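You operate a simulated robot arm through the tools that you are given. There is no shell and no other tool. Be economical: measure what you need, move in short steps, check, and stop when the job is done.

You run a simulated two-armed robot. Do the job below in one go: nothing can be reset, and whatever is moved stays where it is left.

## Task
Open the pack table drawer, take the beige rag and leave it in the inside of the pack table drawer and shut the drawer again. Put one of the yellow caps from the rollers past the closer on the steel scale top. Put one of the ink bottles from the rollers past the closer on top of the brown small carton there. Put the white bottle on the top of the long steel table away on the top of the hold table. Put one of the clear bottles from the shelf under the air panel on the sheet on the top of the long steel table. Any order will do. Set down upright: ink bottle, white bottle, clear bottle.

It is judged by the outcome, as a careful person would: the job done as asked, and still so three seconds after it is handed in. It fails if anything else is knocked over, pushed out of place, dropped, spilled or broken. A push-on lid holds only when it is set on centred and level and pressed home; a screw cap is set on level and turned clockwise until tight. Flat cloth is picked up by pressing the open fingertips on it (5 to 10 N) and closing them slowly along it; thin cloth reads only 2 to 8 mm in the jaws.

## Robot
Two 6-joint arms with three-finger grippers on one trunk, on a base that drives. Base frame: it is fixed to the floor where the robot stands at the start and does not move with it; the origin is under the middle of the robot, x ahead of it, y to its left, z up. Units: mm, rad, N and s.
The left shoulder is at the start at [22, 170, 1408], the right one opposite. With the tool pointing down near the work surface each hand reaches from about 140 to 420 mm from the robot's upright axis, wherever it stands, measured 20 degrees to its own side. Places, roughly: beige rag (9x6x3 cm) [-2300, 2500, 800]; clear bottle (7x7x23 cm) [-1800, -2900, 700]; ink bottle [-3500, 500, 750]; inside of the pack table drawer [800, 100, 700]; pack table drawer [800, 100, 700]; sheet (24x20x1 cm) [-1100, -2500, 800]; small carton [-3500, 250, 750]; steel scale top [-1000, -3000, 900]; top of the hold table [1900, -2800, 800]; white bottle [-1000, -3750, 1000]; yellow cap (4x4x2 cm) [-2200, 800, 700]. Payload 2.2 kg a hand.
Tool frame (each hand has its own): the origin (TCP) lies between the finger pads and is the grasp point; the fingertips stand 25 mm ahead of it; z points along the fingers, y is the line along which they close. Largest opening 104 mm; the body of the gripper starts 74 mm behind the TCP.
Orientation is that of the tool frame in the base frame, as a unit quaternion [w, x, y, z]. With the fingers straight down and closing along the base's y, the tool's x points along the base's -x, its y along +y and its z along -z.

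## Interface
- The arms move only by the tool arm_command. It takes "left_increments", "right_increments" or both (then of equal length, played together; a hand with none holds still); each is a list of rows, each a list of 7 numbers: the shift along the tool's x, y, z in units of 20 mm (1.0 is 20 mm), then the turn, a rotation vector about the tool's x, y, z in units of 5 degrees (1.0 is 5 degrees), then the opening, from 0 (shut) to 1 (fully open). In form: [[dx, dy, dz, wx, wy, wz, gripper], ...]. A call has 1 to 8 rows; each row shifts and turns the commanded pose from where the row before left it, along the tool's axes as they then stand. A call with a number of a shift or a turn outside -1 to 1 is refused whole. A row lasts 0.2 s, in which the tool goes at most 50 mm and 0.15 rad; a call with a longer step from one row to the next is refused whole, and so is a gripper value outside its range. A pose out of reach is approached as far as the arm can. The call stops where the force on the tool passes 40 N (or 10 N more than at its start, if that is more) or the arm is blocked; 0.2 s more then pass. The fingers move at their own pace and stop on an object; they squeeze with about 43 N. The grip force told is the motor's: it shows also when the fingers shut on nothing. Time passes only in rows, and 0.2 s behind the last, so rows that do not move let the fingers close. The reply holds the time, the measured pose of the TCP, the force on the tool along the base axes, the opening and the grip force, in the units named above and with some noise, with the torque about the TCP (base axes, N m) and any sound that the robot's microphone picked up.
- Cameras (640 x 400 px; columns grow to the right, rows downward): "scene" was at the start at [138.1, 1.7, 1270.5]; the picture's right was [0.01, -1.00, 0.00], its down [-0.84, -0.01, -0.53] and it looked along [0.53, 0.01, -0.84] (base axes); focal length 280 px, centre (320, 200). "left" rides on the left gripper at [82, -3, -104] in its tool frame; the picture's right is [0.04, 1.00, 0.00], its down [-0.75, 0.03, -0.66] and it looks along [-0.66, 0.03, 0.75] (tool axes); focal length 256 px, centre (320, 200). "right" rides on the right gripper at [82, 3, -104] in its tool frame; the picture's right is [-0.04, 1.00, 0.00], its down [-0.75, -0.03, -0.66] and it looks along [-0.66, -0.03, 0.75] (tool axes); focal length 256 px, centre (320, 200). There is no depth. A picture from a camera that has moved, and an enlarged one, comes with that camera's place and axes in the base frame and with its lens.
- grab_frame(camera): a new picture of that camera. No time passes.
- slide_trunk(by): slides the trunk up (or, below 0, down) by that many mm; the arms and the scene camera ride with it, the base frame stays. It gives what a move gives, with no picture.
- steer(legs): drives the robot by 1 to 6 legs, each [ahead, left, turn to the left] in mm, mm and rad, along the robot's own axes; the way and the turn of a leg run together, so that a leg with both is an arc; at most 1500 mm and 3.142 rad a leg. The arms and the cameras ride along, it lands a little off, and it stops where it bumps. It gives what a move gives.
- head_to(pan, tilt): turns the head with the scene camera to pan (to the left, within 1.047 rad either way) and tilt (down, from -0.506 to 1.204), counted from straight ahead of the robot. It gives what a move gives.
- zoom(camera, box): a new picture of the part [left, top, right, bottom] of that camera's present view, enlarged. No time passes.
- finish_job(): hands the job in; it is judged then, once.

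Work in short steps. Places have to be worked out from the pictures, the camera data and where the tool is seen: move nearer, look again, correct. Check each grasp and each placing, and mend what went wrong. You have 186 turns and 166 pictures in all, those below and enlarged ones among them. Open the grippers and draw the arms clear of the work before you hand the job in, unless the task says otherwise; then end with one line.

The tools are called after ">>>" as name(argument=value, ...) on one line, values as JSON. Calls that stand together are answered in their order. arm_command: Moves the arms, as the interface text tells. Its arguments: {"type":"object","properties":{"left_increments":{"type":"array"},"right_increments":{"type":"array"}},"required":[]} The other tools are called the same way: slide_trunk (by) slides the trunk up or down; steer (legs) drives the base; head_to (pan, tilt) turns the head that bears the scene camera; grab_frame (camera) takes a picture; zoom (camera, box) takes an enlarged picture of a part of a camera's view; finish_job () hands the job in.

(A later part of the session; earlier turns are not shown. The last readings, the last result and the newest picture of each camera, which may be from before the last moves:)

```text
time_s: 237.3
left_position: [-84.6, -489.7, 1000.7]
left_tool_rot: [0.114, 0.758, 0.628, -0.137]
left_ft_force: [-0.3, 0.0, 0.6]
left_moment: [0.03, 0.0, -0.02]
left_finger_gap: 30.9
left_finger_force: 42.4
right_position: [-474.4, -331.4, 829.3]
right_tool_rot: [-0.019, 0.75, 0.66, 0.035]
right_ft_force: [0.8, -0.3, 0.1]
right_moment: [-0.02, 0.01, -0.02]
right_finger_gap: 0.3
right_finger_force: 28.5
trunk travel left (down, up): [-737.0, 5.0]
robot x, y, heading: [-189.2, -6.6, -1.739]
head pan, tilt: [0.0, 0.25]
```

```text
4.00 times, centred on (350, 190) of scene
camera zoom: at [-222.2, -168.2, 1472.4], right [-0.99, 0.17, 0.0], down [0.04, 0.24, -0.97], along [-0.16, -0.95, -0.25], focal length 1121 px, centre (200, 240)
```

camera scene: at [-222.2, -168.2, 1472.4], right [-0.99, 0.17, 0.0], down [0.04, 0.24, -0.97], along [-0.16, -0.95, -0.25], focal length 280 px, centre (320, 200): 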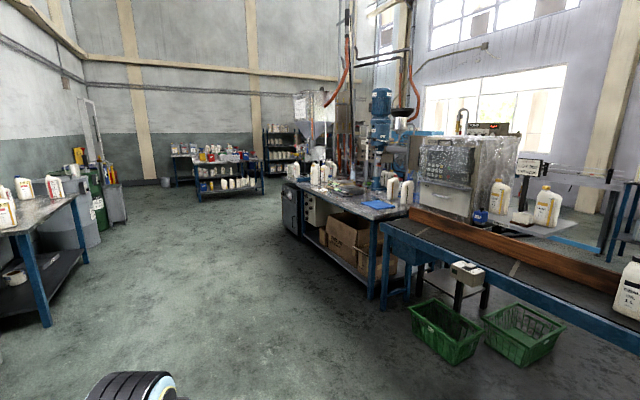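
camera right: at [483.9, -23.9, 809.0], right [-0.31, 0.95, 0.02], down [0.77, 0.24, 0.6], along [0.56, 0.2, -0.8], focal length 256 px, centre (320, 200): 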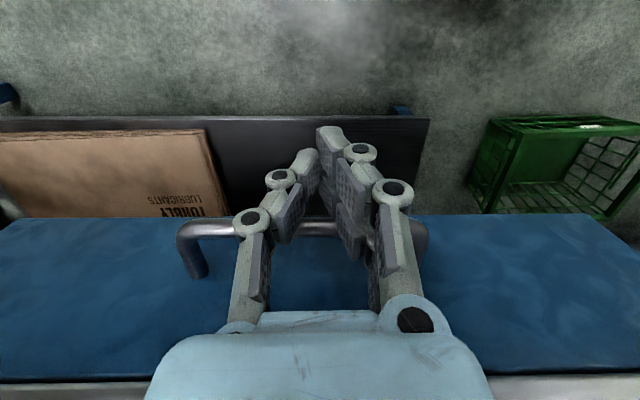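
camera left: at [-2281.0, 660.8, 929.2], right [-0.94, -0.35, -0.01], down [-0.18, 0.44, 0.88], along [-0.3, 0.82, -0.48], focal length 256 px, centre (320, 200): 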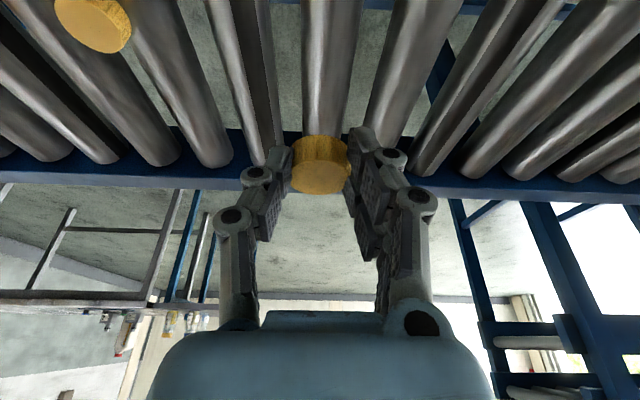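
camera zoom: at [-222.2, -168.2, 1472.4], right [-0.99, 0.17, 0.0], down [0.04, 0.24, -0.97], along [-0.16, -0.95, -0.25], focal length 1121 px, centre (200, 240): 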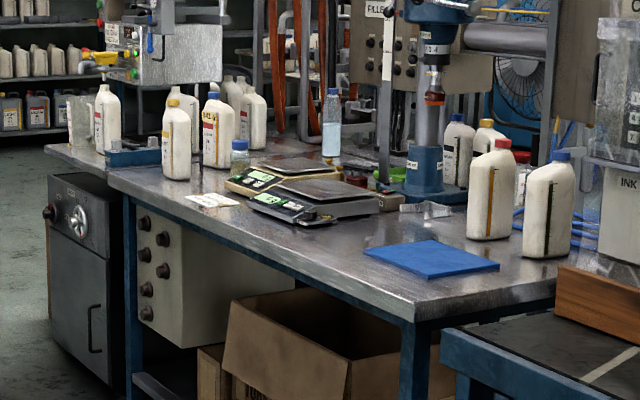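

Two scales, the blue sheet and white jugs are on the long table. I raise the right hand and drive down the aisle to face the table squarely (heading −2.82).

>>> arm_command(right_increments=[[0, 0, -1, 0, 0, 0, 0], [0, 0, -1, 0, 0, 0, 0], [0, 0, -1, 0, 0, 0, 0], [0, 0, -1, 0, 0, 0, 0], [0, 0, -1, 0, 0, 0, 0], [0, 0, -1, 0, 0, 0, 0], [0, 0, -1, 0, 0, 0, 0]])

>>> steer(legs=[[1100, 190, 0], [1114, 200, 0], [0, 0, -1.08]])

>>> head_to(pan=0, tilt=0.5)

>>> grab_frame(camera="scene")

```text
time_s: 238.9
left_position: [-83.1, -489.0, 999.3]
left_tool_rot: [0.115, 0.757, 0.628, -0.137]
left_ft_force: [-0.4, 0.7, -0.7]
left_moment: [-0.01, 0.02, 0.0]
left_finger_gap: 32.2
left_finger_force: 43.1
right_position: [-480.3, -339.3, 967.8]
right_tool_rot: [-0.019, 0.75, 0.66, 0.036]
right_ft_force: [-0.4, -0.7, 0.0]
right_moment: [-0.01, 0.0, 0.01]
right_finger_gap: 0.3
right_finger_force: 28.4
trunk travel left (down, up): [-737.0, 5.0]
robot x, y, heading: [-188.9, -8.1, -1.738]
head pan, tilt: [0.0, 0.25]
```

```text
time_s: 252.8
left_position: [-553.7, -2577.3, 1000.1]
left_tool_rot: [0.025, 0.974, 0.136, -0.177]
left_ft_force: [-0.2, 0.0, 0.3]
left_moment: [0.02, 0.0, 0.01]
left_finger_gap: 32.3
left_finger_force: 43.0
right_position: [-597.6, -2158.6, 968.7]
right_tool_rot: [0.004, 0.985, 0.168, 0.04]
right_ft_force: [0.2, -0.3, 0.3]
right_moment: [0.01, -0.03, -0.01]
right_finger_gap: 0.2
right_finger_force: 28.3
trunk travel left (down, up): [-737.0, 5.0]
robot x, y, heading: [-171.5, -2263.9, -2.844]
head pan, tilt: [0.0, 0.25]
```

```text
time_s: 253.5
left_position: [-554.0, -2577.8, 999.7]
left_tool_rot: [0.025, 0.974, 0.136, -0.177]
left_ft_force: [0.5, 0.7, -0.4]
left_moment: [-0.01, -0.01, 0.03]
left_finger_gap: 32.2
left_finger_force: 43.1
right_position: [-598.2, -2157.7, 967.6]
right_tool_rot: [0.003, 0.985, 0.167, 0.039]
right_ft_force: [-0.1, -0.5, 0.6]
right_moment: [-0.02, 0.02, 0.04]
right_finger_gap: 0.2
right_finger_force: 29.0
trunk travel left (down, up): [-737.0, 5.0]
robot x, y, heading: [-169.7, -2265.0, -2.848]
head pan, tilt: [0.0, 0.499]
```

```text
91 pictures are left
camera scene: at [-327.8, -2311.0, 1449.5], right [-0.29, 0.96, 0.0], down [0.46, 0.14, -0.88], along [-0.84, -0.26, -0.48], focal length 280 px, centre (320, 200)
```

scene: 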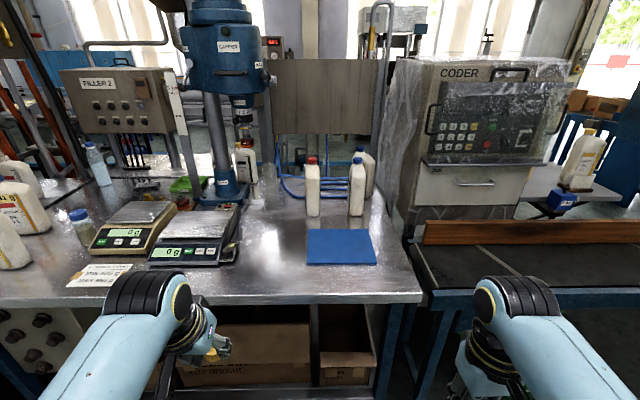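

>>> zoom(camera="scene", box=[60, 170, 260, 295])

```text
3.20 times, centred on (160, 232) of scene
camera zoom: at [-327.8, -2311.0, 1449.5], right [-0.29, 0.96, 0.0], down [0.46, 0.14, -0.88], along [-0.84, -0.26, -0.48], focal length 897 px, centre (832, 96)
```

zoom: 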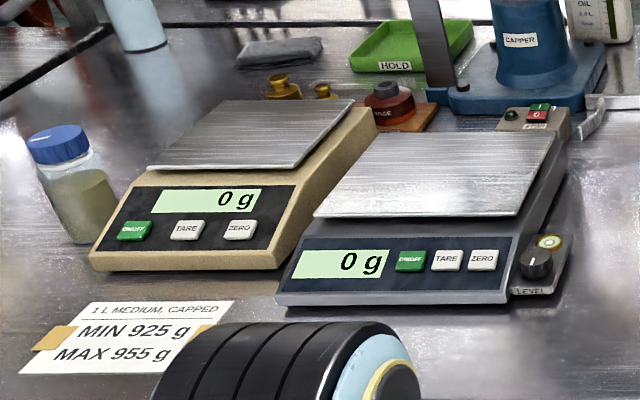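

The right-hand scale has the steel-grey body (the other is beige), pan centre ≈[-990, -2975]. I strafe left and move in so the left hand is over it.

>>> steer(legs=[[0, 250, 0], [440, 0, 0]])

>>> grab_frame(camera="left")

>>> head_to(pan=0.3, tilt=0.8)

>>> grab_frame(camera="scene")

```text
time_s: 257.6
left_position: [-898.5, -2940.6, 999.5]
left_tool_rot: [0.025, 0.974, 0.135, -0.178]
left_ft_force: [-0.1, -0.1, 0.1]
left_moment: [-0.02, -0.03, -0.02]
left_finger_gap: 32.4
left_finger_force: 43.0
right_position: [-940.0, -2520.8, 969.0]
right_tool_rot: [0.003, 0.985, 0.165, 0.04]
right_ft_force: [-0.5, -0.2, 0.0]
right_moment: [-0.01, 0.0, 0.01]
right_finger_gap: 0.0
right_finger_force: 28.7
trunk travel left (down, up): [-737.0, 5.0]
robot x, y, heading: [-511.7, -2628.8, -2.855]
head pan, tilt: [0.0, 0.499]
```

```text
89 pictures are left
camera left: at [-790.1, -2906.6, 1069.5], right [0.31, -0.95, -0.01], down [-0.45, -0.16, 0.88], along [-0.84, -0.26, -0.48], focal length 256 px, centre (320, 200)
```

left: 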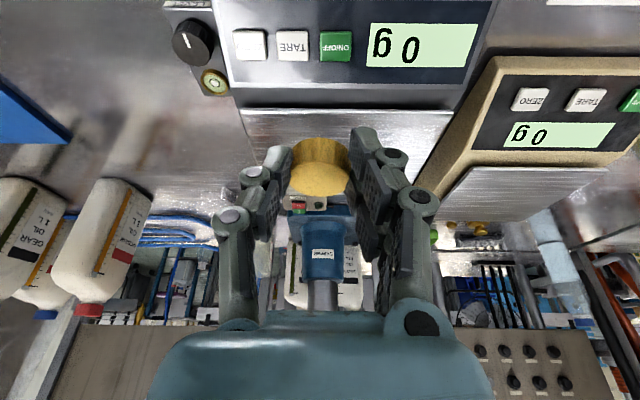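

```text
time_s: 258.4
left_position: [-896.7, -2940.6, 999.8]
left_tool_rot: [0.024, 0.975, 0.134, -0.177]
left_ft_force: [-0.1, -0.1, 0.6]
left_moment: [-0.03, -0.01, -0.02]
left_finger_gap: 32.2
left_finger_force: 42.9
right_position: [-938.8, -2520.2, 967.7]
right_tool_rot: [0.002, 0.986, 0.164, 0.039]
right_ft_force: [0.6, 0.7, 0.4]
right_moment: [-0.02, 0.0, 0.01]
right_finger_gap: 0.0
right_finger_force: 28.2
trunk travel left (down, up): [-737.0, 5.0]
robot x, y, heading: [-516.8, -2627.3, -2.857]
head pan, tilt: [0.3, 0.799]
```

```text
88 pictures are left
camera scene: at [-649.8, -2693.2, 1423.5], right [-0.56, 0.83, 0.0], down [0.6, 0.4, -0.7], along [-0.58, -0.39, -0.72], focal length 280 px, centre (320, 200)
```

scene: 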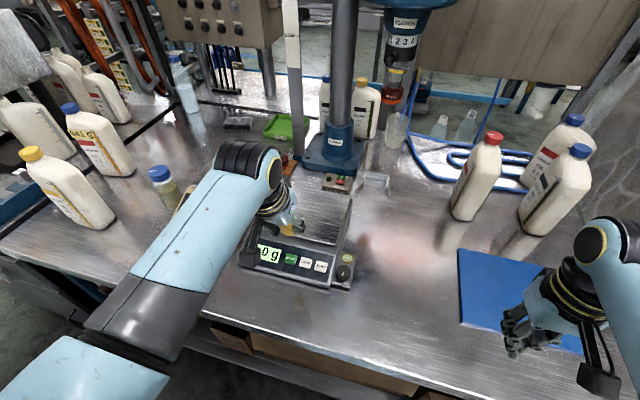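

Pan centre ≈[-1008, -2987, 890]. I move in 35 mm, lower the trunk 60 and extend the left hand over the pan.

>>> steer(legs=[[35, 0, 0]])

>>> slide_trunk(by=-55)

>>> arm_command(left_increments=[[-0.76, 0.12, 0.28, 0, 0, 0, 0.2], [-0.76, 0.12, 0.28, 0, 0, 0, 0.2], [-0.76, 0.12, 0.28, 0, 0, 0, 0.2], [-0.76, 0.12, 0.28, 0, 0, 0, 0.2]])

>>> grab_frame(camera="left")

>>> zoom(camera="scene", box=[200, 130, 440, 280])

```text
time_s: 259.2
left_position: [-930.0, -2951.0, 1001.1]
left_tool_rot: [0.024, 0.974, 0.135, -0.178]
left_ft_force: [0.6, -0.4, -0.3]
left_moment: [0.0, -0.01, 0.04]
left_finger_gap: 32.2
left_finger_force: 42.9
right_position: [-972.2, -2531.0, 967.8]
right_tool_rot: [0.003, 0.985, 0.165, 0.04]
right_ft_force: [0.4, 0.1, -0.3]
right_moment: [-0.01, 0.01, 0.03]
right_finger_gap: 0.2
right_finger_force: 28.3
trunk travel left (down, up): [-737.0, 5.0]
robot x, y, heading: [-545.4, -2635.3, -2.851]
head pan, tilt: [0.3, 0.799]
```

```text
time_s: 260.2
left_position: [-929.9, -2950.3, 945.0]
left_tool_rot: [0.025, 0.974, 0.136, -0.178]
left_ft_force: [0.5, -0.1, 0.5]
left_moment: [0.0, -0.02, -0.01]
left_finger_gap: 32.4
left_finger_force: 43.8
right_position: [-971.6, -2530.9, 913.2]
right_tool_rot: [0.004, 0.985, 0.165, 0.039]
right_ft_force: [0.4, 0.7, -0.1]
right_moment: [-0.02, 0.01, 0.01]
right_finger_gap: 0.1
right_finger_force: 29.1
trunk travel left (down, up): [-682.0, 60.0]
robot x, y, heading: [-545.5, -2644.6, -2.851]
head pan, tilt: [0.3, 0.799]
```

```text
time_s: 261.2
left_position: [-990.8, -2977.6, 945.3]
left_tool_rot: [0.025, 0.975, 0.136, -0.176]
left_ft_force: [-0.3, -0.1, -0.9]
left_moment: [0.05, 0.02, 0.0]
left_finger_gap: 31.0
left_finger_force: 43.5
right_position: [-973.1, -2532.2, 913.2]
right_tool_rot: [0.002, 0.985, 0.166, 0.04]
right_ft_force: [0.1, 0.1, -0.3]
right_moment: [0.02, 0.02, -0.01]
right_finger_gap: 0.0
right_finger_force: 28.1
trunk travel left (down, up): [-682.0, 60.0]
robot x, y, heading: [-545.8, -2641.3, -2.851]
head pan, tilt: [0.3, 0.799]
```

```text
87 pictures are left
camera left: at [-884.0, -2943.6, 1014.3], right [0.31, -0.95, -0.01], down [-0.45, -0.16, 0.88], along [-0.84, -0.26, -0.48], focal length 256 px, centre (320, 200)
```

left: 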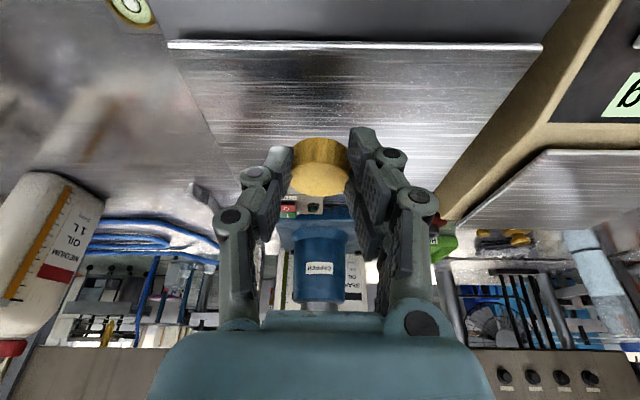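

```text
2.67 times, centred on (320, 205) of scene
camera zoom: at [-683.9, -2703.8, 1368.2], right [-0.56, 0.83, 0.0], down [0.6, 0.4, -0.7], along [-0.58, -0.39, -0.72], focal length 747 px, centre (320, 187)
```

zoom: 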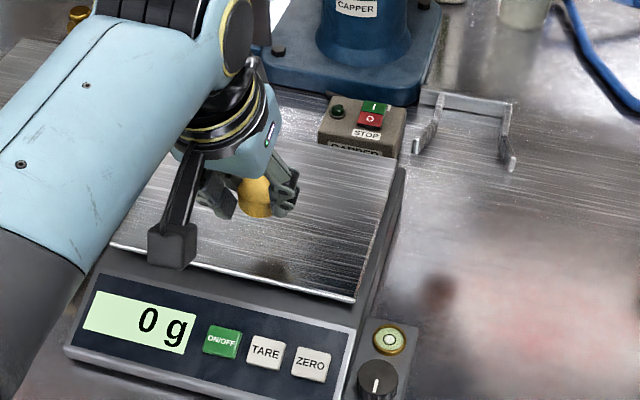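

The cap is over the pan's middle. I lower in small steps to contact.

>>> arm_command(left_increments=[[0.137, 0, 0.376, 0, 0, 0, 0.2], [0.12, 0, 0.33, 0, 0, 0, 0.2], [0.05, 0, 0.14, 0, 0, 0, 0.2]])

>>> zoom(camera="scene", box=[200, 130, 440, 280])

```text
time_s: 262.0
left_position: [-990.0, -2977.4, 926.2]
left_tool_rot: [0.024, 0.975, 0.135, -0.177]
left_ft_force: [0.4, 0.2, -0.3]
left_moment: [0.01, 0.01, -0.02]
left_finger_gap: 32.3
left_finger_force: 43.5
right_position: [-972.4, -2531.1, 913.6]
right_tool_rot: [0.004, 0.985, 0.166, 0.04]
right_ft_force: [0.8, 0.4, 0.9]
right_moment: [0.02, 0.02, -0.04]
right_finger_gap: 0.2
right_finger_force: 28.4
trunk travel left (down, up): [-682.0, 60.0]
robot x, y, heading: [-546.6, -2641.9, -2.85]
head pan, tilt: [0.3, 0.799]
```

```text
2.67 times, centred on (320, 205) of scene
camera zoom: at [-683.3, -2703.4, 1368.3], right [-0.56, 0.83, 0.0], down [0.6, 0.4, -0.7], along [-0.58, -0.39, -0.72], focal length 747 px, centre (320, 187)
```

zoom: 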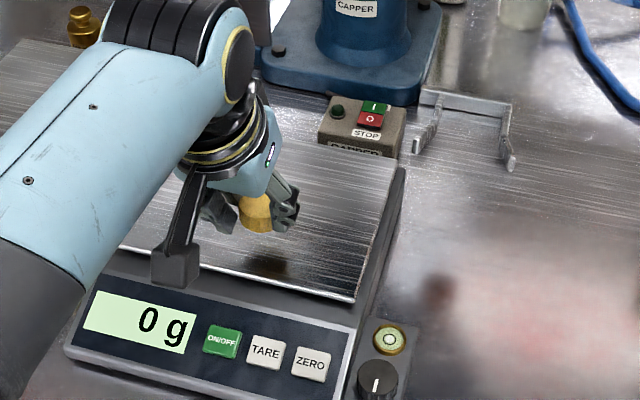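

Still a gap (reflection, scale reads 0 g). I lower further.

>>> arm_command(left_increments=[[0.137, 0, 0.376, 0, 0, 0, 0.2], [0.09, 0, 0.24, 0, 0, 0, 0.2], [0.05, 0, 0.14, 0, 0, 0, 0.2]])

>>> zoom(camera="scene", box=[200, 130, 440, 280])

```text
time_s: 262.8
left_position: [-989.6, -2977.7, 912.8]
left_tool_rot: [0.025, 0.975, 0.135, -0.177]
left_ft_force: [0.1, 0.4, -0.2]
left_moment: [0.0, 0.02, -0.03]
left_finger_gap: 32.3
left_finger_force: 43.3
right_position: [-972.3, -2530.0, 913.3]
right_tool_rot: [0.003, 0.986, 0.165, 0.04]
right_ft_force: [-0.1, -0.6, 0.7]
right_moment: [0.02, 0.01, 0.04]
right_finger_gap: 0.0
right_finger_force: 28.4
trunk travel left (down, up): [-682.0, 60.0]
robot x, y, heading: [-545.2, -2638.9, -2.851]
head pan, tilt: [0.3, 0.799]
```

```text
2.67 times, centred on (320, 205) of scene
camera zoom: at [-683.3, -2703.5, 1368.3], right [-0.56, 0.83, 0.0], down [0.6, 0.4, -0.7], along [-0.58, -0.39, -0.72], focal length 747 px, centre (320, 187)
```

zoom: 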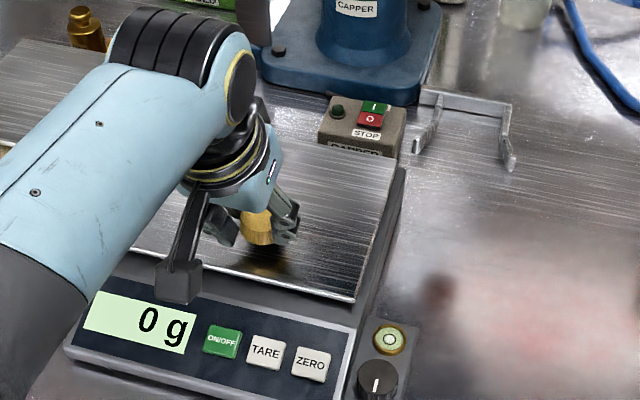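

>>> arm_command(left_increments=[[0.05, 0, 0.14, 0, 0, 0, 0.2], [0.05, 0, 0.14, 0, 0, 0, 0.2], [0.05, 0, 0.14, 0, 0, 0, 0.2]])

>>> zoom(camera="scene", box=[200, 130, 440, 280])

```text
time_s: 263.6
left_position: [-990.8, -2977.7, 901.8]
left_tool_rot: [0.024, 0.974, 0.136, -0.177]
left_ft_force: [-0.1, -0.3, -0.1]
left_moment: [0.0, -0.04, -0.01]
left_finger_gap: 31.5
left_finger_force: 42.5
right_position: [-971.6, -2530.9, 914.4]
right_tool_rot: [0.003, 0.986, 0.165, 0.04]
right_ft_force: [-0.1, -0.1, -0.2]
right_moment: [0.02, -0.05, 0.0]
right_finger_gap: 0.2
right_finger_force: 28.7
trunk travel left (down, up): [-682.0, 60.0]
robot x, y, heading: [-550.9, -2638.9, -2.845]
head pan, tilt: [0.3, 0.799]
```

```text
2.67 times, centred on (320, 205) of scene
camera zoom: at [-683.4, -2703.5, 1368.3], right [-0.56, 0.83, 0.0], down [0.6, 0.4, -0.7], along [-0.58, -0.39, -0.72], focal length 747 px, centre (320, 187)
```

zoom: 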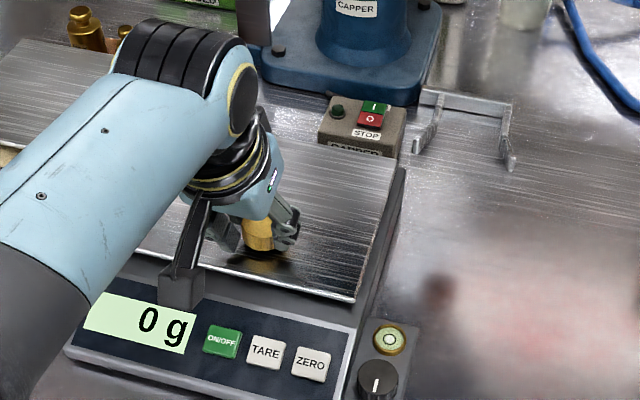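

>>> arm_command(left_increments=[[0.043, 0, 0.12, 0, 0, 0, 0.2], [0.043, 0, 0.12, 0, 0, 0, 0.2], [0.043, 0, 0.12, 0, 0, 0, 0.2]])

>>> zoom(camera="scene", box=[200, 130, 440, 280])

```text
time_s: 264.4
left_position: [-990.0, -2977.0, 893.7]
left_tool_rot: [0.024, 0.974, 0.136, -0.178]
left_ft_force: [0.6, -0.2, 4.1]
left_moment: [0.05, 0.08, 0.0]
left_finger_gap: 32.1
left_finger_force: 42.6
right_position: [-970.6, -2531.1, 913.3]
right_tool_rot: [0.003, 0.985, 0.166, 0.039]
right_ft_force: [0.1, -0.8, 0.0]
right_moment: [0.02, 0.01, -0.02]
right_finger_gap: 0.0
right_finger_force: 27.8
trunk travel left (down, up): [-682.0, 60.0]
robot x, y, heading: [-543.9, -2638.7, -2.849]
head pan, tilt: [0.3, 0.799]
```

```text
2.67 times, centred on (320, 205) of scene
camera zoom: at [-682.7, -2703.2, 1368.4], right [-0.56, 0.83, 0.0], down [0.59, 0.4, -0.7], along [-0.58, -0.39, -0.72], focal length 747 px, centre (320, 187)
```

zoom: 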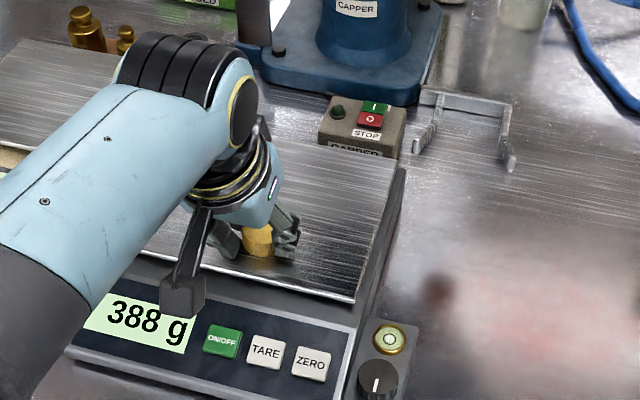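

Contact: 4 N, scale reads 388 g. I open the fingers and withdraw upward/back.

>>> arm_command(left_increments=[[0, 0, 0, 0, 0, 0, 0.4], [0, 0, 0, 0, 0, 0, 0.55], [0, 0, 0, 0, 0, 0, 0.6], [0, 0, -0.5, 0, 0, 0, 0.6], [0, 0, -1, 0, 0, 0, 0.6], [0, 0, -1, 0, 0, 0, 0.6], [0, 0, -1, 0, 0, 0, 0.6], [0, 0, -1, 0, 0, 0, 0.6]])

>>> grab_frame(camera="scene")

```text
time_s: 266.2
left_position: [-960.6, -2968.5, 978.8]
left_tool_rot: [0.024, 0.975, 0.134, -0.177]
left_ft_force: [-0.3, -0.3, 0.1]
left_moment: [0.01, -0.01, -0.01]
left_finger_gap: 62.6
left_finger_force: 0.0
right_position: [-971.6, -2531.0, 913.2]
right_tool_rot: [0.003, 0.985, 0.165, 0.039]
right_ft_force: [-0.2, -0.1, 0.2]
right_moment: [0.05, 0.02, -0.03]
right_finger_gap: 0.1
right_finger_force: 28.5
trunk travel left (down, up): [-682.0, 60.0]
robot x, y, heading: [-543.6, -2637.2, -2.847]
head pan, tilt: [0.3, 0.799]
```

```text
81 pictures are left
camera scene: at [-682.9, -2703.2, 1368.4], right [-0.56, 0.83, 0.0], down [0.59, 0.4, -0.7], along [-0.58, -0.39, -0.72], focal length 280 px, centre (320, 200)
```

scene: 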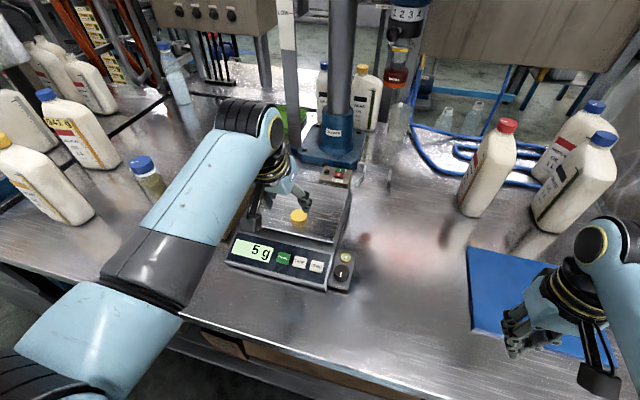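

The cap sits on the steel scale's pan (5 g). Now I look at the clear bottles behind the table, under the air panel.

>>> zoom(camera="scene", box=[360, 40, 600, 190])

>>> head_to(pan=-0.2, tilt=0.45)

>>> grab_frame(camera="scene")

```text
2.67 times, centred on (480, 115) of scene
camera zoom: at [-682.9, -2703.2, 1368.4], right [-0.56, 0.83, 0.0], down [0.59, 0.4, -0.7], along [-0.58, -0.39, -0.72], focal length 747 px, centre (-107, 427)
```

zoom: 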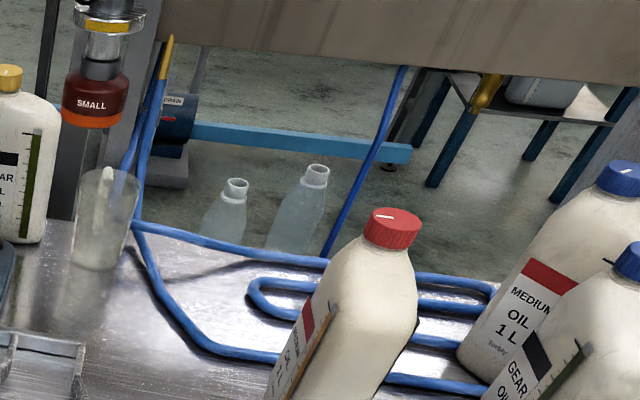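

```text
time_s: 267.1
left_position: [-959.5, -2969.4, 979.3]
left_tool_rot: [0.024, 0.975, 0.135, -0.177]
left_ft_force: [0.3, 0.9, -0.6]
left_moment: [0.03, 0.0, -0.04]
left_finger_gap: 62.4
left_finger_force: 0.0
right_position: [-972.1, -2530.4, 913.3]
right_tool_rot: [0.003, 0.985, 0.166, 0.04]
right_ft_force: [0.0, -0.1, -0.4]
right_moment: [0.0, -0.02, -0.02]
right_finger_gap: 0.2
right_finger_force: 28.5
trunk travel left (down, up): [-682.0, 60.0]
robot x, y, heading: [-545.9, -2638.4, -2.852]
head pan, tilt: [-0.201, 0.45]
```

```text
79 pictures are left
camera scene: at [-707.8, -2666.9, 1398.7], right [-0.09, 1.0, 0.0], down [0.43, 0.04, -0.9], along [-0.9, -0.08, -0.44], focal length 280 px, centre (320, 200)
```

scene: 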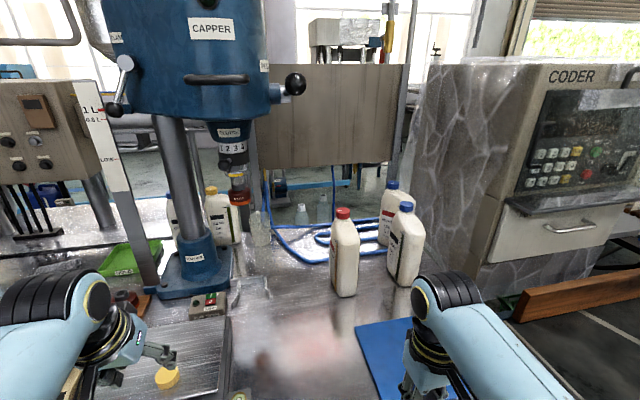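

The clear bottles are reachable only from the far side; first I'll handle the white bottle. I back off and strafe along the table to view its far end.

>>> steer(legs=[[-330, 0, 0], [0, 850, 0]])

>>> head_to(pan=0.1, tilt=0.45)

>>> grab_frame(camera="scene")

```text
time_s: 273.6
left_position: [-395.2, -3704.9, 979.6]
left_tool_rot: [0.024, 0.975, 0.129, -0.178]
left_ft_force: [0.5, 0.2, -0.5]
left_moment: [0.0, 0.01, -0.01]
left_finger_gap: 62.5
left_finger_force: 0.1
right_position: [-402.2, -3266.1, 913.1]
right_tool_rot: [0.003, 0.986, 0.161, 0.039]
right_ft_force: [0.5, 0.2, 0.5]
right_moment: [0.01, -0.01, -0.04]
right_finger_gap: 0.1
right_finger_force: 28.4
trunk travel left (down, up): [-682.0, 60.0]
robot x, y, heading: [23.0, -3377.2, -2.861]
head pan, tilt: [-0.201, 0.45]
```

```text
time_s: 274.4
left_position: [-394.4, -3704.8, 979.0]
left_tool_rot: [0.024, 0.975, 0.131, -0.177]
left_ft_force: [-0.4, -1.2, 0.6]
left_moment: [-0.01, 0.0, 0.0]
left_finger_gap: 62.2
left_finger_force: 0.1
right_position: [-403.8, -3266.9, 912.9]
right_tool_rot: [0.003, 0.986, 0.16, 0.039]
right_ft_force: [-0.3, 0.1, -0.7]
right_moment: [-0.01, -0.03, 0.02]
right_finger_gap: 0.1
right_finger_force: 28.1
trunk travel left (down, up): [-682.0, 60.0]
robot x, y, heading: [21.2, -3374.6, -2.859]
head pan, tilt: [0.099, 0.45]
```

```text
78 pictures are left
camera scene: at [-134.0, -3431.2, 1398.7], right [-0.37, 0.93, 0.0], down [0.4, 0.16, -0.9], along [-0.84, -0.33, -0.44], focal length 280 px, centre (320, 200)
```

scene: 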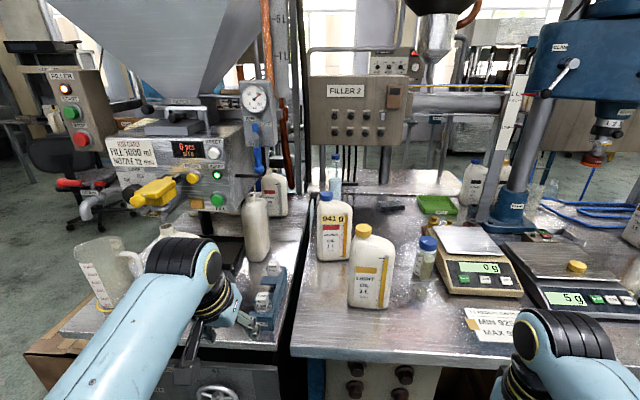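

>>> zoom(camera="scene", box=[230, 140, 450, 320])

```text
2.22 times, centred on (340, 230) of scene
camera zoom: at [-134.0, -3431.2, 1398.7], right [-0.37, 0.93, 0.0], down [0.4, 0.16, -0.9], along [-0.84, -0.33, -0.44], focal length 623 px, centre (276, 133)
```

zoom: 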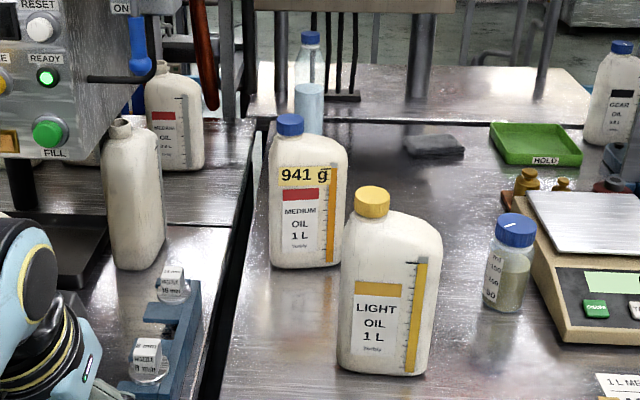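

The white "941 g" bottle (blue cap, ≈[-862, -3673], top ≈1045) is nearest the given place on the long table. I'll grip it by cap/neck with the right hand: raise trunk, extend and raise the hand.

>>> slide_trunk(by=58)

>>> arm_command(right_increments=[[-0.65, 0, -0.7, 0, -0.38, 0, 0.65], [-0.65, 0, -0.7, 0, -0.38, 0, 0.65], [-0.65, 0, -0.7, 0, -0.38, 0, 0.65], [-0.65, 0, -0.7, 0, -0.38, 0, 0.65], [-0.65, 0, -0.7, 0, -0.38, 0, 0.65], [-0.65, 0, -0.7, 0, -0.38, 0, 0.65], [-0.65, 0, -0.7, 0, -0.38, 0, 0.65], [-0.65, 0, -0.7, 0, -0.38, 0, 0.65]])

>>> grab_frame(camera="right")

```text
time_s: 275.3
left_position: [-394.7, -3704.5, 1038.6]
left_tool_rot: [0.024, 0.975, 0.13, -0.178]
left_ft_force: [-0.4, 0.7, 0.0]
left_moment: [-0.04, 0.04, -0.04]
left_finger_gap: 62.3
left_finger_force: 0.1
right_position: [-403.7, -3265.7, 971.8]
right_tool_rot: [0.003, 0.986, 0.161, 0.04]
right_ft_force: [-0.2, 0.1, -0.8]
right_moment: [0.01, 0.0, -0.01]
right_finger_gap: 0.0
right_finger_force: 28.3
trunk travel left (down, up): [-740.0, 2.0]
robot x, y, heading: [21.2, -3379.1, -2.857]
head pan, tilt: [0.099, 0.45]
```

```text
time_s: 277.1
left_position: [-394.9, -3703.2, 1036.9]
left_tool_rot: [0.023, 0.975, 0.13, -0.178]
left_ft_force: [-0.1, -0.2, -0.1]
left_moment: [0.01, 0.0, -0.04]
left_finger_gap: 62.3
left_finger_force: 0.1
right_position: [-498.5, -3294.2, 1088.3]
right_tool_rot: [0.025, 0.983, 0.159, -0.091]
right_ft_force: [0.3, 0.1, -0.3]
right_moment: [0.02, -0.02, -0.05]
right_finger_gap: 67.7
right_finger_force: 0.0
trunk travel left (down, up): [-740.0, 2.0]
robot x, y, heading: [20.9, -3377.2, -2.861]
head pan, tilt: [0.099, 0.45]
```

```text
76 pictures are left
camera right: at [-401.9, -3264.3, 1174.3], right [0.28, -0.96, 0.03], down [-0.6, -0.15, 0.79], along [-0.75, -0.23, -0.62], focal length 256 px, centre (320, 200)
```

right: 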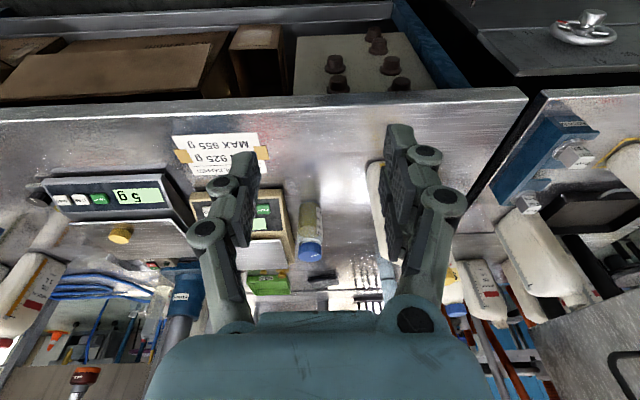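

I retract the left hand (away from the filler) before moving in, then strafe left and approach.

>>> arm_command(left_increments=[[0.95, 0, 0.2, 0, 0, 0, 0.6], [0.95, 0, 0.2, 0, 0, 0, 0.6], [0.95, 0, 0.2, 0, 0, 0, 0.6], [0.95, 0, 0.2, 0, 0, 0, 0.6], [0.95, 0, 0.2, 0, 0, 0, 0.6], [0.95, 0, 0.2, 0, 0, 0, 0.6]])

>>> steer(legs=[[0, 254, 0], [150, 0, 0]])

>>> grab_frame(camera="right")

>>> head_to(pan=-0.1, tilt=0.65)

>>> grab_frame(camera="scene")

```text
time_s: 278.5
left_position: [-298.5, -3678.1, 974.4]
left_tool_rot: [0.023, 0.975, 0.13, -0.178]
left_ft_force: [0.8, 0.3, -0.3]
left_moment: [-0.03, 0.01, 0.02]
left_finger_gap: 62.2
left_finger_force: 0.2
right_position: [-497.2, -3294.0, 1088.5]
right_tool_rot: [0.025, 0.983, 0.158, -0.092]
right_ft_force: [0.2, -1.1, 0.3]
right_moment: [-0.02, -0.01, 0.02]
right_finger_gap: 67.6
right_finger_force: 0.0
trunk travel left (down, up): [-740.0, 2.0]
robot x, y, heading: [22.9, -3379.1, -2.86]
head pan, tilt: [0.099, 0.45]
```

```text
time_s: 281.4
left_position: [-376.3, -3962.5, 974.1]
left_tool_rot: [0.023, 0.976, 0.129, -0.177]
left_ft_force: [-0.3, 0.8, 1.4]
left_moment: [0.0, 0.0, 0.02]
left_finger_gap: 62.2
left_finger_force: 0.0
right_position: [-575.9, -3577.8, 1087.4]
right_tool_rot: [0.024, 0.983, 0.158, -0.091]
right_ft_force: [0.1, -0.4, -0.5]
right_moment: [0.02, 0.01, -0.03]
right_finger_gap: 67.8
right_finger_force: 0.0
trunk travel left (down, up): [-740.0, 2.0]
robot x, y, heading: [-57.2, -3660.4, -2.866]
head pan, tilt: [0.099, 0.45]
```

```text
75 pictures are left
camera right: at [-478.3, -3547.9, 1173.8], right [0.28, -0.96, 0.03], down [-0.6, -0.15, 0.78], along [-0.75, -0.23, -0.62], focal length 256 px, centre (320, 200)
```

right: 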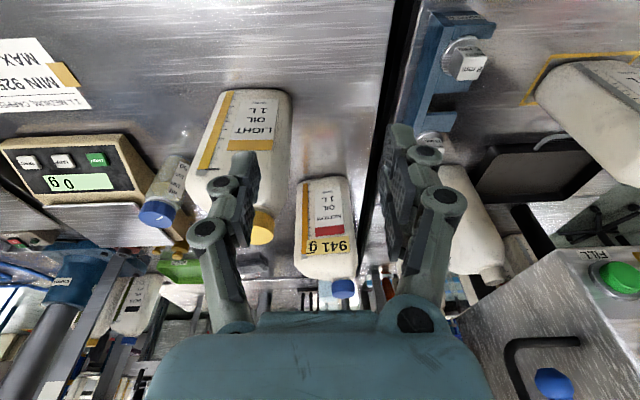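

```text
time_s: 282.1
left_position: [-376.9, -3962.5, 974.4]
left_tool_rot: [0.023, 0.975, 0.129, -0.177]
left_ft_force: [1.0, -0.7, 0.3]
left_moment: [-0.04, -0.02, 0.01]
left_finger_gap: 62.7
left_finger_force: 0.1
right_position: [-574.0, -3578.7, 1087.4]
right_tool_rot: [0.025, 0.983, 0.159, -0.091]
right_ft_force: [0.0, 0.2, 0.8]
right_moment: [-0.01, -0.01, 0.0]
right_finger_gap: 67.7
right_finger_force: 0.2
trunk travel left (down, up): [-740.0, 2.0]
robot x, y, heading: [-50.9, -3659.6, -2.863]
head pan, tilt: [-0.099, 0.649]
```

```text
74 pictures are left
camera scene: at [-210.2, -3696.9, 1439.1], right [-0.18, 0.98, 0.0], down [0.59, 0.11, -0.8], along [-0.78, -0.14, -0.6], focal length 280 px, centre (320, 200)
```

scene: 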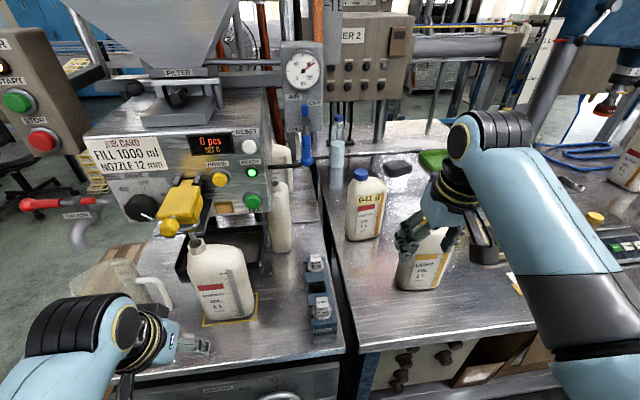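

Cap of the 941 g bottle ≈[-861, -3704], z≈1043 top. The left hand would foul a jug at the filler, so I retract it further before advancing.

>>> arm_command(left_increments=[[0.89, 0, -0.15, 0, 0, 0, 0.6], [0.89, 0, -0.15, 0, 0, 0, 0.6], [0.89, 0, -0.15, 0, 0, 0, 0.6], [0.89, 0, -0.15, 0, 0, 0, 0.6], [0.89, 0, -0.15, 0, 0, 0, 0.6], [0.89, 0, -0.15, 0, 0, 0, 0.6], [0.89, 0, -0.15, 0, 0, 0, 0.6]])

```text
time_s: 283.7
left_position: [-255.7, -3929.1, 952.0]
left_tool_rot: [0.023, 0.975, 0.129, -0.177]
left_ft_force: [0.2, 0.3, 0.1]
left_moment: [0.01, 0.02, 0.03]
left_finger_gap: 62.5
left_finger_force: 0.1
right_position: [-574.4, -3578.0, 1088.0]
right_tool_rot: [0.024, 0.983, 0.158, -0.091]
right_ft_force: [0.5, -0.7, 0.0]
right_moment: [-0.05, 0.04, 0.02]
right_finger_gap: 67.8
right_finger_force: 0.0
trunk travel left (down, up): [-740.0, 2.0]
robot x, y, heading: [-56.2, -3661.3, -2.863]
head pan, tilt: [-0.099, 0.649]
```

>>> arm_command(right_increments=[[-0.81, 0, -0.25, 0, 0, 0, 0.75], [-0.81, 0, -0.25, 0, 0, 0, 0.75], [-0.81, 0, -0.25, 0, 0, 0, 0.75], [-0.81, 0, -0.25, 0, 0, 0, 0.75]])

>>> steer(legs=[[0, 42, 0], [180, 0, 0]])

>>> grab_frame(camera="right")

>>> grab_frame(camera="scene")

```text
time_s: 284.7
left_position: [-255.9, -3929.7, 952.4]
left_tool_rot: [0.024, 0.975, 0.129, -0.177]
left_ft_force: [-0.5, 0.1, 0.4]
left_moment: [0.0, 0.0, -0.02]
left_finger_gap: 62.6
left_finger_force: 0.1
right_position: [-631.5, -3599.4, 1117.4]
right_tool_rot: [0.024, 0.983, 0.158, -0.091]
right_ft_force: [-0.9, 0.4, 0.5]
right_moment: [-0.02, 0.01, -0.03]
right_finger_gap: 78.2
right_finger_force: 0.0
trunk travel left (down, up): [-740.0, 2.0]
robot x, y, heading: [-58.0, -3662.5, -2.863]
head pan, tilt: [-0.099, 0.649]
```

```text
time_s: 286.7
left_position: [-386.8, -4010.4, 951.9]
left_tool_rot: [0.022, 0.976, 0.124, -0.179]
left_ft_force: [-0.8, 0.5, 0.5]
left_moment: [0.02, 0.06, 0.01]
left_finger_gap: 62.2
left_finger_force: 0.0
right_position: [-756.8, -3674.7, 1118.7]
right_tool_rot: [0.025, 0.984, 0.153, -0.091]
right_ft_force: [0.7, -1.0, 0.3]
right_moment: [-0.01, 0.02, 0.01]
right_finger_gap: 78.0
right_finger_force: 0.0
trunk travel left (down, up): [-740.0, 2.0]
robot x, y, heading: [-183.9, -3744.1, -2.874]
head pan, tilt: [-0.099, 0.649]
stopped in leg 2: the robot was blocked; the commanded pose is now the measured one
```

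```text
73 pictures are left
camera right: at [-659.4, -3645.6, 1204.2], right [0.27, -0.96, 0.03], down [-0.6, -0.15, 0.79], along [-0.75, -0.22, -0.62], focal length 256 px, centre (320, 200)
```

right: 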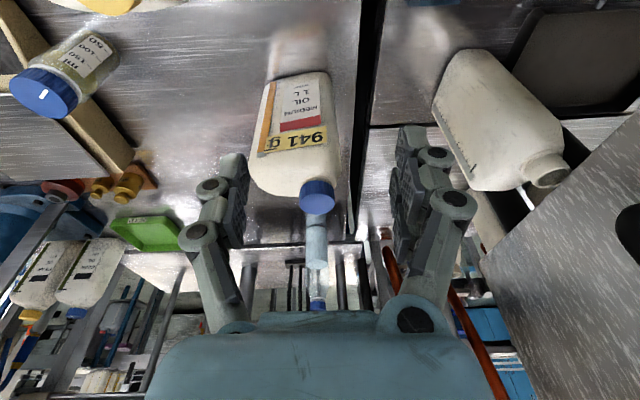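

```text
72 pictures are left
camera scene: at [-336.1, -3778.5, 1439.1], right [-0.17, 0.99, 0.0], down [0.6, 0.1, -0.8], along [-0.79, -0.13, -0.6], focal length 280 px, centre (320, 200)
```

scene: 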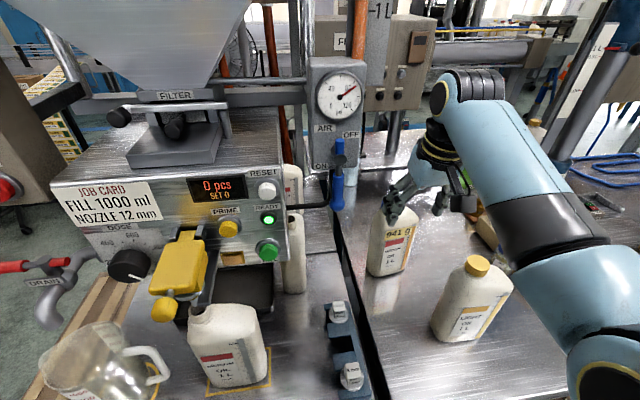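

The base touched the filler stand's front, but the arm can reach. The cap lies 100 mm ahead of the hand. I extend over it, then lower.

>>> arm_command(right_increments=[[-0.98, 0, 0.19, 0, 0, 0, 0.75], [-0.98, 0, 0.19, 0, 0, 0, 0.75], [-0.98, 0, 0.19, 0, 0, 0, 0.75], [-0.98, 0, 0.19, 0, 0, 0, 0.75], [-0.95, 0, 0.19, 0, 0, 0, 0.75]])

>>> slide_trunk(by=-45)

>>> grab_frame(camera="right")

```text
time_s: 287.9
left_position: [-387.3, -4011.7, 951.3]
left_tool_rot: [0.023, 0.976, 0.124, -0.178]
left_ft_force: [-0.1, 0.0, 0.3]
left_moment: [-0.02, 0.0, -0.01]
left_finger_gap: 62.5
left_finger_force: 0.0
right_position: [-851.5, -3704.1, 1117.0]
right_tool_rot: [0.023, 0.984, 0.152, -0.091]
right_ft_force: [-0.4, 1.1, -0.2]
right_moment: [-0.03, -0.02, 0.0]
right_finger_gap: 78.0
right_finger_force: 0.2
trunk travel left (down, up): [-740.0, 2.0]
robot x, y, heading: [-179.0, -3743.9, -2.874]
head pan, tilt: [-0.099, 0.649]
```

```text
time_s: 288.8
left_position: [-386.2, -4010.9, 906.6]
left_tool_rot: [0.021, 0.976, 0.124, -0.178]
left_ft_force: [1.0, 0.0, 0.4]
left_moment: [0.01, -0.03, 0.01]
left_finger_gap: 62.4
left_finger_force: 0.1
right_position: [-852.0, -3704.8, 1071.9]
right_tool_rot: [0.024, 0.984, 0.151, -0.092]
right_ft_force: [-0.3, 0.3, 0.6]
right_moment: [-0.01, 0.0, 0.02]
right_finger_gap: 78.0
right_finger_force: 0.0
trunk travel left (down, up): [-695.0, 47.0]
robot x, y, heading: [-184.0, -3745.5, -2.867]
head pan, tilt: [-0.099, 0.649]
```

```text
71 pictures are left
camera right: at [-754.8, -3675.4, 1158.5], right [0.27, -0.96, 0.03], down [-0.6, -0.14, 0.79], along [-0.75, -0.22, -0.62], focal length 256 px, centre (320, 200)
```

right: 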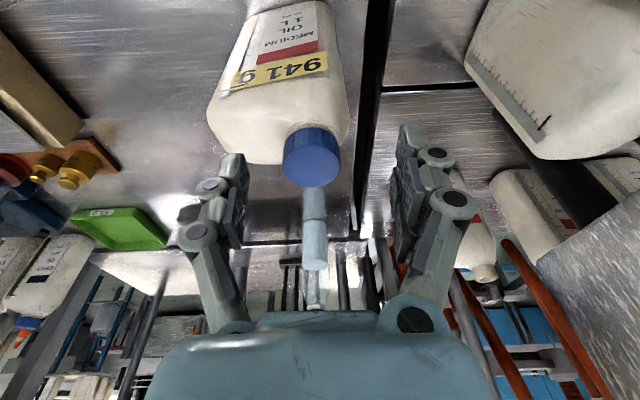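

Cap centre ≈[-864, -3704]; I lower ~45 mm along the tool so the cap sits between the pads, then close.

>>> arm_command(right_increments=[[-0.05, -0.07, 0.75, 0, 0, 0, 0.75], [-0.05, -0.07, 0.75, 0, 0, 0, 0.75], [-0.05, -0.07, 0.72, 0, 0, 0, 0.75]])

>>> grab_frame(camera="right")

```text
time_s: 289.6
left_position: [-387.6, -4011.7, 906.6]
left_tool_rot: [0.022, 0.976, 0.124, -0.179]
left_ft_force: [-0.3, -0.2, 0.5]
left_moment: [0.02, -0.01, 0.01]
left_finger_gap: 62.5
left_finger_force: 0.1
right_position: [-863.7, -3704.7, 1029.6]
right_tool_rot: [0.023, 0.984, 0.152, -0.092]
right_ft_force: [0.0, -0.1, 0.2]
right_moment: [0.0, 0.0, 0.01]
right_finger_gap: 77.5
right_finger_force: 0.0
trunk travel left (down, up): [-695.0, 47.0]
robot x, y, heading: [-180.7, -3747.6, -2.873]
head pan, tilt: [-0.099, 0.649]
```

```text
70 pictures are left
camera right: at [-766.2, -3675.5, 1116.3], right [0.27, -0.96, 0.03], down [-0.6, -0.14, 0.79], along [-0.75, -0.23, -0.62], focal length 256 px, centre (320, 200)
```

right: 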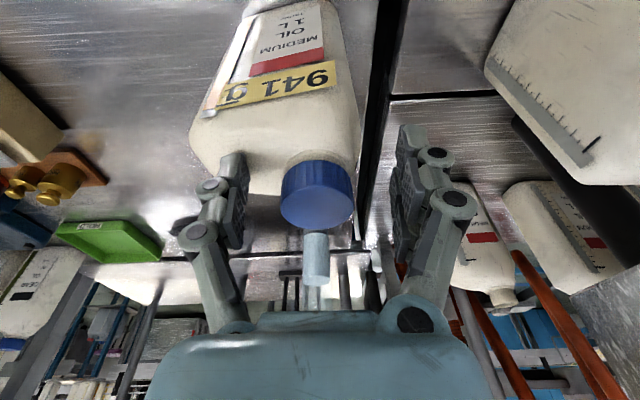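

>>> arm_command(right_increments=[[0, 0, 0, 0, 0, 0, 0.6], [0, 0, 0, 0, 0, 0, 0.45], [0, 0, 0, 0, 0, 0, 0.3], [0, 0, 0, 0, 0, 0, 0.2], [0, 0, 0, 0, 0, 0, 0.2]])

>>> grab_frame(camera="right")

```text
time_s: 290.8
left_position: [-386.2, -4010.0, 906.7]
left_tool_rot: [0.022, 0.976, 0.124, -0.18]
left_ft_force: [1.1, -0.7, -0.1]
left_moment: [0.02, 0.02, 0.03]
left_finger_gap: 62.5
left_finger_force: 0.1
right_position: [-863.0, -3705.5, 1035.9]
right_tool_rot: [0.024, 0.983, 0.153, -0.097]
right_ft_force: [-0.2, 2.8, 37.7]
right_moment: [1.46, 0.42, -0.22]
right_finger_gap: 42.8
right_finger_force: 43.3
trunk travel left (down, up): [-695.0, 47.0]
robot x, y, heading: [-177.7, -3742.8, -2.873]
head pan, tilt: [-0.099, 0.649]
```

```text
69 pictures are left
camera right: at [-764.5, -3675.9, 1121.1], right [0.27, -0.96, 0.03], down [-0.59, -0.14, 0.79], along [-0.76, -0.23, -0.61], focal length 256 px, centre (320, 200)
```

right: 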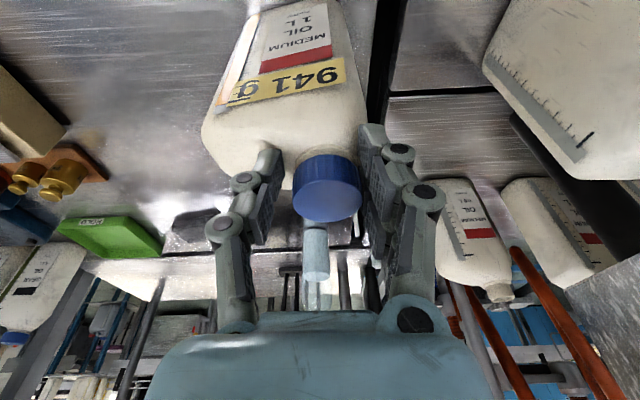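

Cap gripped at 43 mm. I lift with the trunk and inspect.

>>> slide_trunk(by=45)

>>> grab_frame(camera="right")

>>> grab_frame(camera="scene")

```text
time_s: 291.6
left_position: [-387.2, -4010.1, 951.6]
left_tool_rot: [0.023, 0.976, 0.125, -0.176]
left_ft_force: [-0.7, 0.5, -1.7]
left_moment: [0.01, 0.0, -0.01]
left_finger_gap: 62.7
left_finger_force: 0.1
right_position: [-863.8, -3706.1, 1071.5]
right_tool_rot: [0.024, 0.984, 0.152, -0.089]
right_ft_force: [-0.5, 0.3, -9.4]
right_moment: [-0.2, -0.21, 0.05]
right_finger_gap: 35.7
right_finger_force: 43.2
trunk travel left (down, up): [-740.0, 2.0]
robot x, y, heading: [-182.4, -3744.5, -2.868]
head pan, tilt: [-0.099, 0.649]
```

```text
68 pictures are left
camera right: at [-767.5, -3675.5, 1157.8], right [0.27, -0.96, 0.03], down [-0.61, -0.15, 0.78], along [-0.75, -0.22, -0.62], focal length 256 px, centre (320, 200)
```

right: 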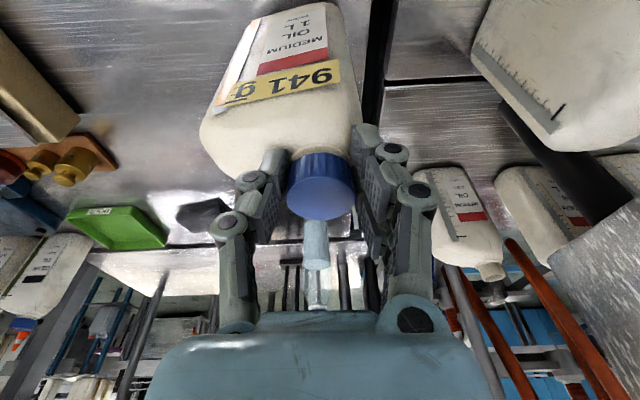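

```text
67 pictures are left
camera scene: at [-339.4, -3777.9, 1438.6], right [-0.17, 0.99, 0.0], down [0.6, 0.1, -0.8], along [-0.78, -0.13, -0.61], focal length 280 px, centre (320, 200)
```

scene: 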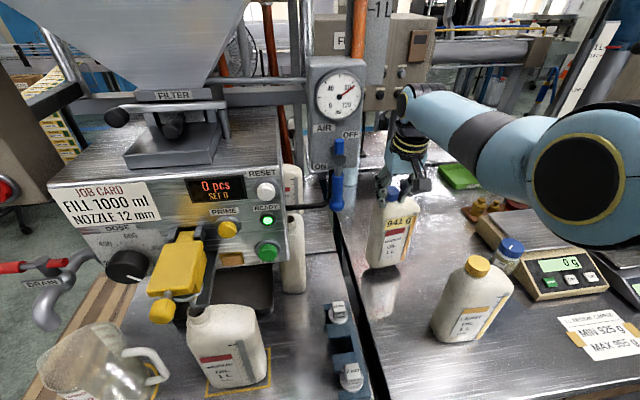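

Bottle lifted (9.4 N load), upright. I raise it another 60 mm and drive straight back.

>>> arm_command(right_increments=[[-0.19, 0, -0.98, 0, 0, 0, 0.2], [-0.19, 0, -0.98, 0, 0, 0, 0.2], [-0.19, 0, -0.98, 0, 0, 0, 0.2]])

>>> steer(legs=[[-500, 0, 0]])

>>> grab_frame(camera="scene")

```text
time_s: 292.4
left_position: [-387.7, -4011.6, 951.8]
left_tool_rot: [0.023, 0.976, 0.123, -0.178]
left_ft_force: [0.1, -0.2, 0.4]
left_moment: [0.01, 0.0, 0.0]
left_finger_gap: 62.5
left_finger_force: 0.1
right_position: [-863.0, -3702.8, 1134.3]
right_tool_rot: [0.023, 0.984, 0.153, -0.091]
right_ft_force: [0.0, 0.4, -9.3]
right_moment: [-0.19, -0.19, 0.01]
right_finger_gap: 35.8
right_finger_force: 43.3
trunk travel left (down, up): [-740.0, 2.0]
robot x, y, heading: [-182.8, -3745.7, -2.869]
head pan, tilt: [-0.099, 0.649]
```

```text
time_s: 295.4
left_position: [93.2, -3878.3, 950.7]
left_tool_rot: [0.023, 0.976, 0.124, -0.178]
left_ft_force: [-0.4, 0.6, -1.2]
left_moment: [0.02, 0.01, 0.02]
left_finger_gap: 62.4
left_finger_force: 0.1
right_position: [-385.3, -3568.5, 1134.7]
right_tool_rot: [0.024, 0.984, 0.152, -0.09]
right_ft_force: [0.7, -0.2, -8.7]
right_moment: [-0.13, -0.22, -0.01]
right_finger_gap: 35.2
right_finger_force: 42.4
trunk travel left (down, up): [-740.0, 2.0]
robot x, y, heading: [295.0, -3614.2, -2.872]
head pan, tilt: [-0.099, 0.649]
```

```text
66 pictures are left
camera scene: at [141.7, -3645.4, 1438.9], right [-0.17, 0.99, 0.0], down [0.6, 0.1, -0.8], along [-0.78, -0.13, -0.61], focal length 280 px, centre (320, 200)
```

scene: 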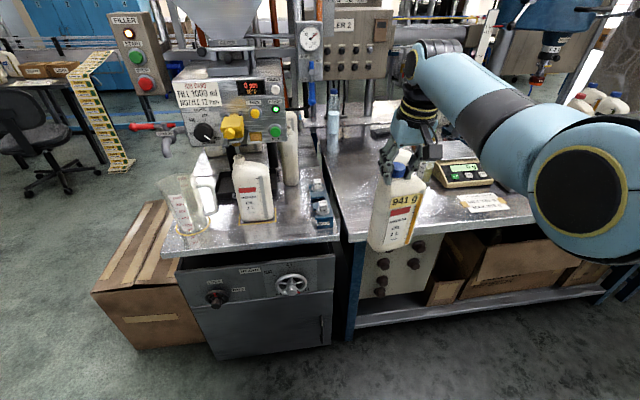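

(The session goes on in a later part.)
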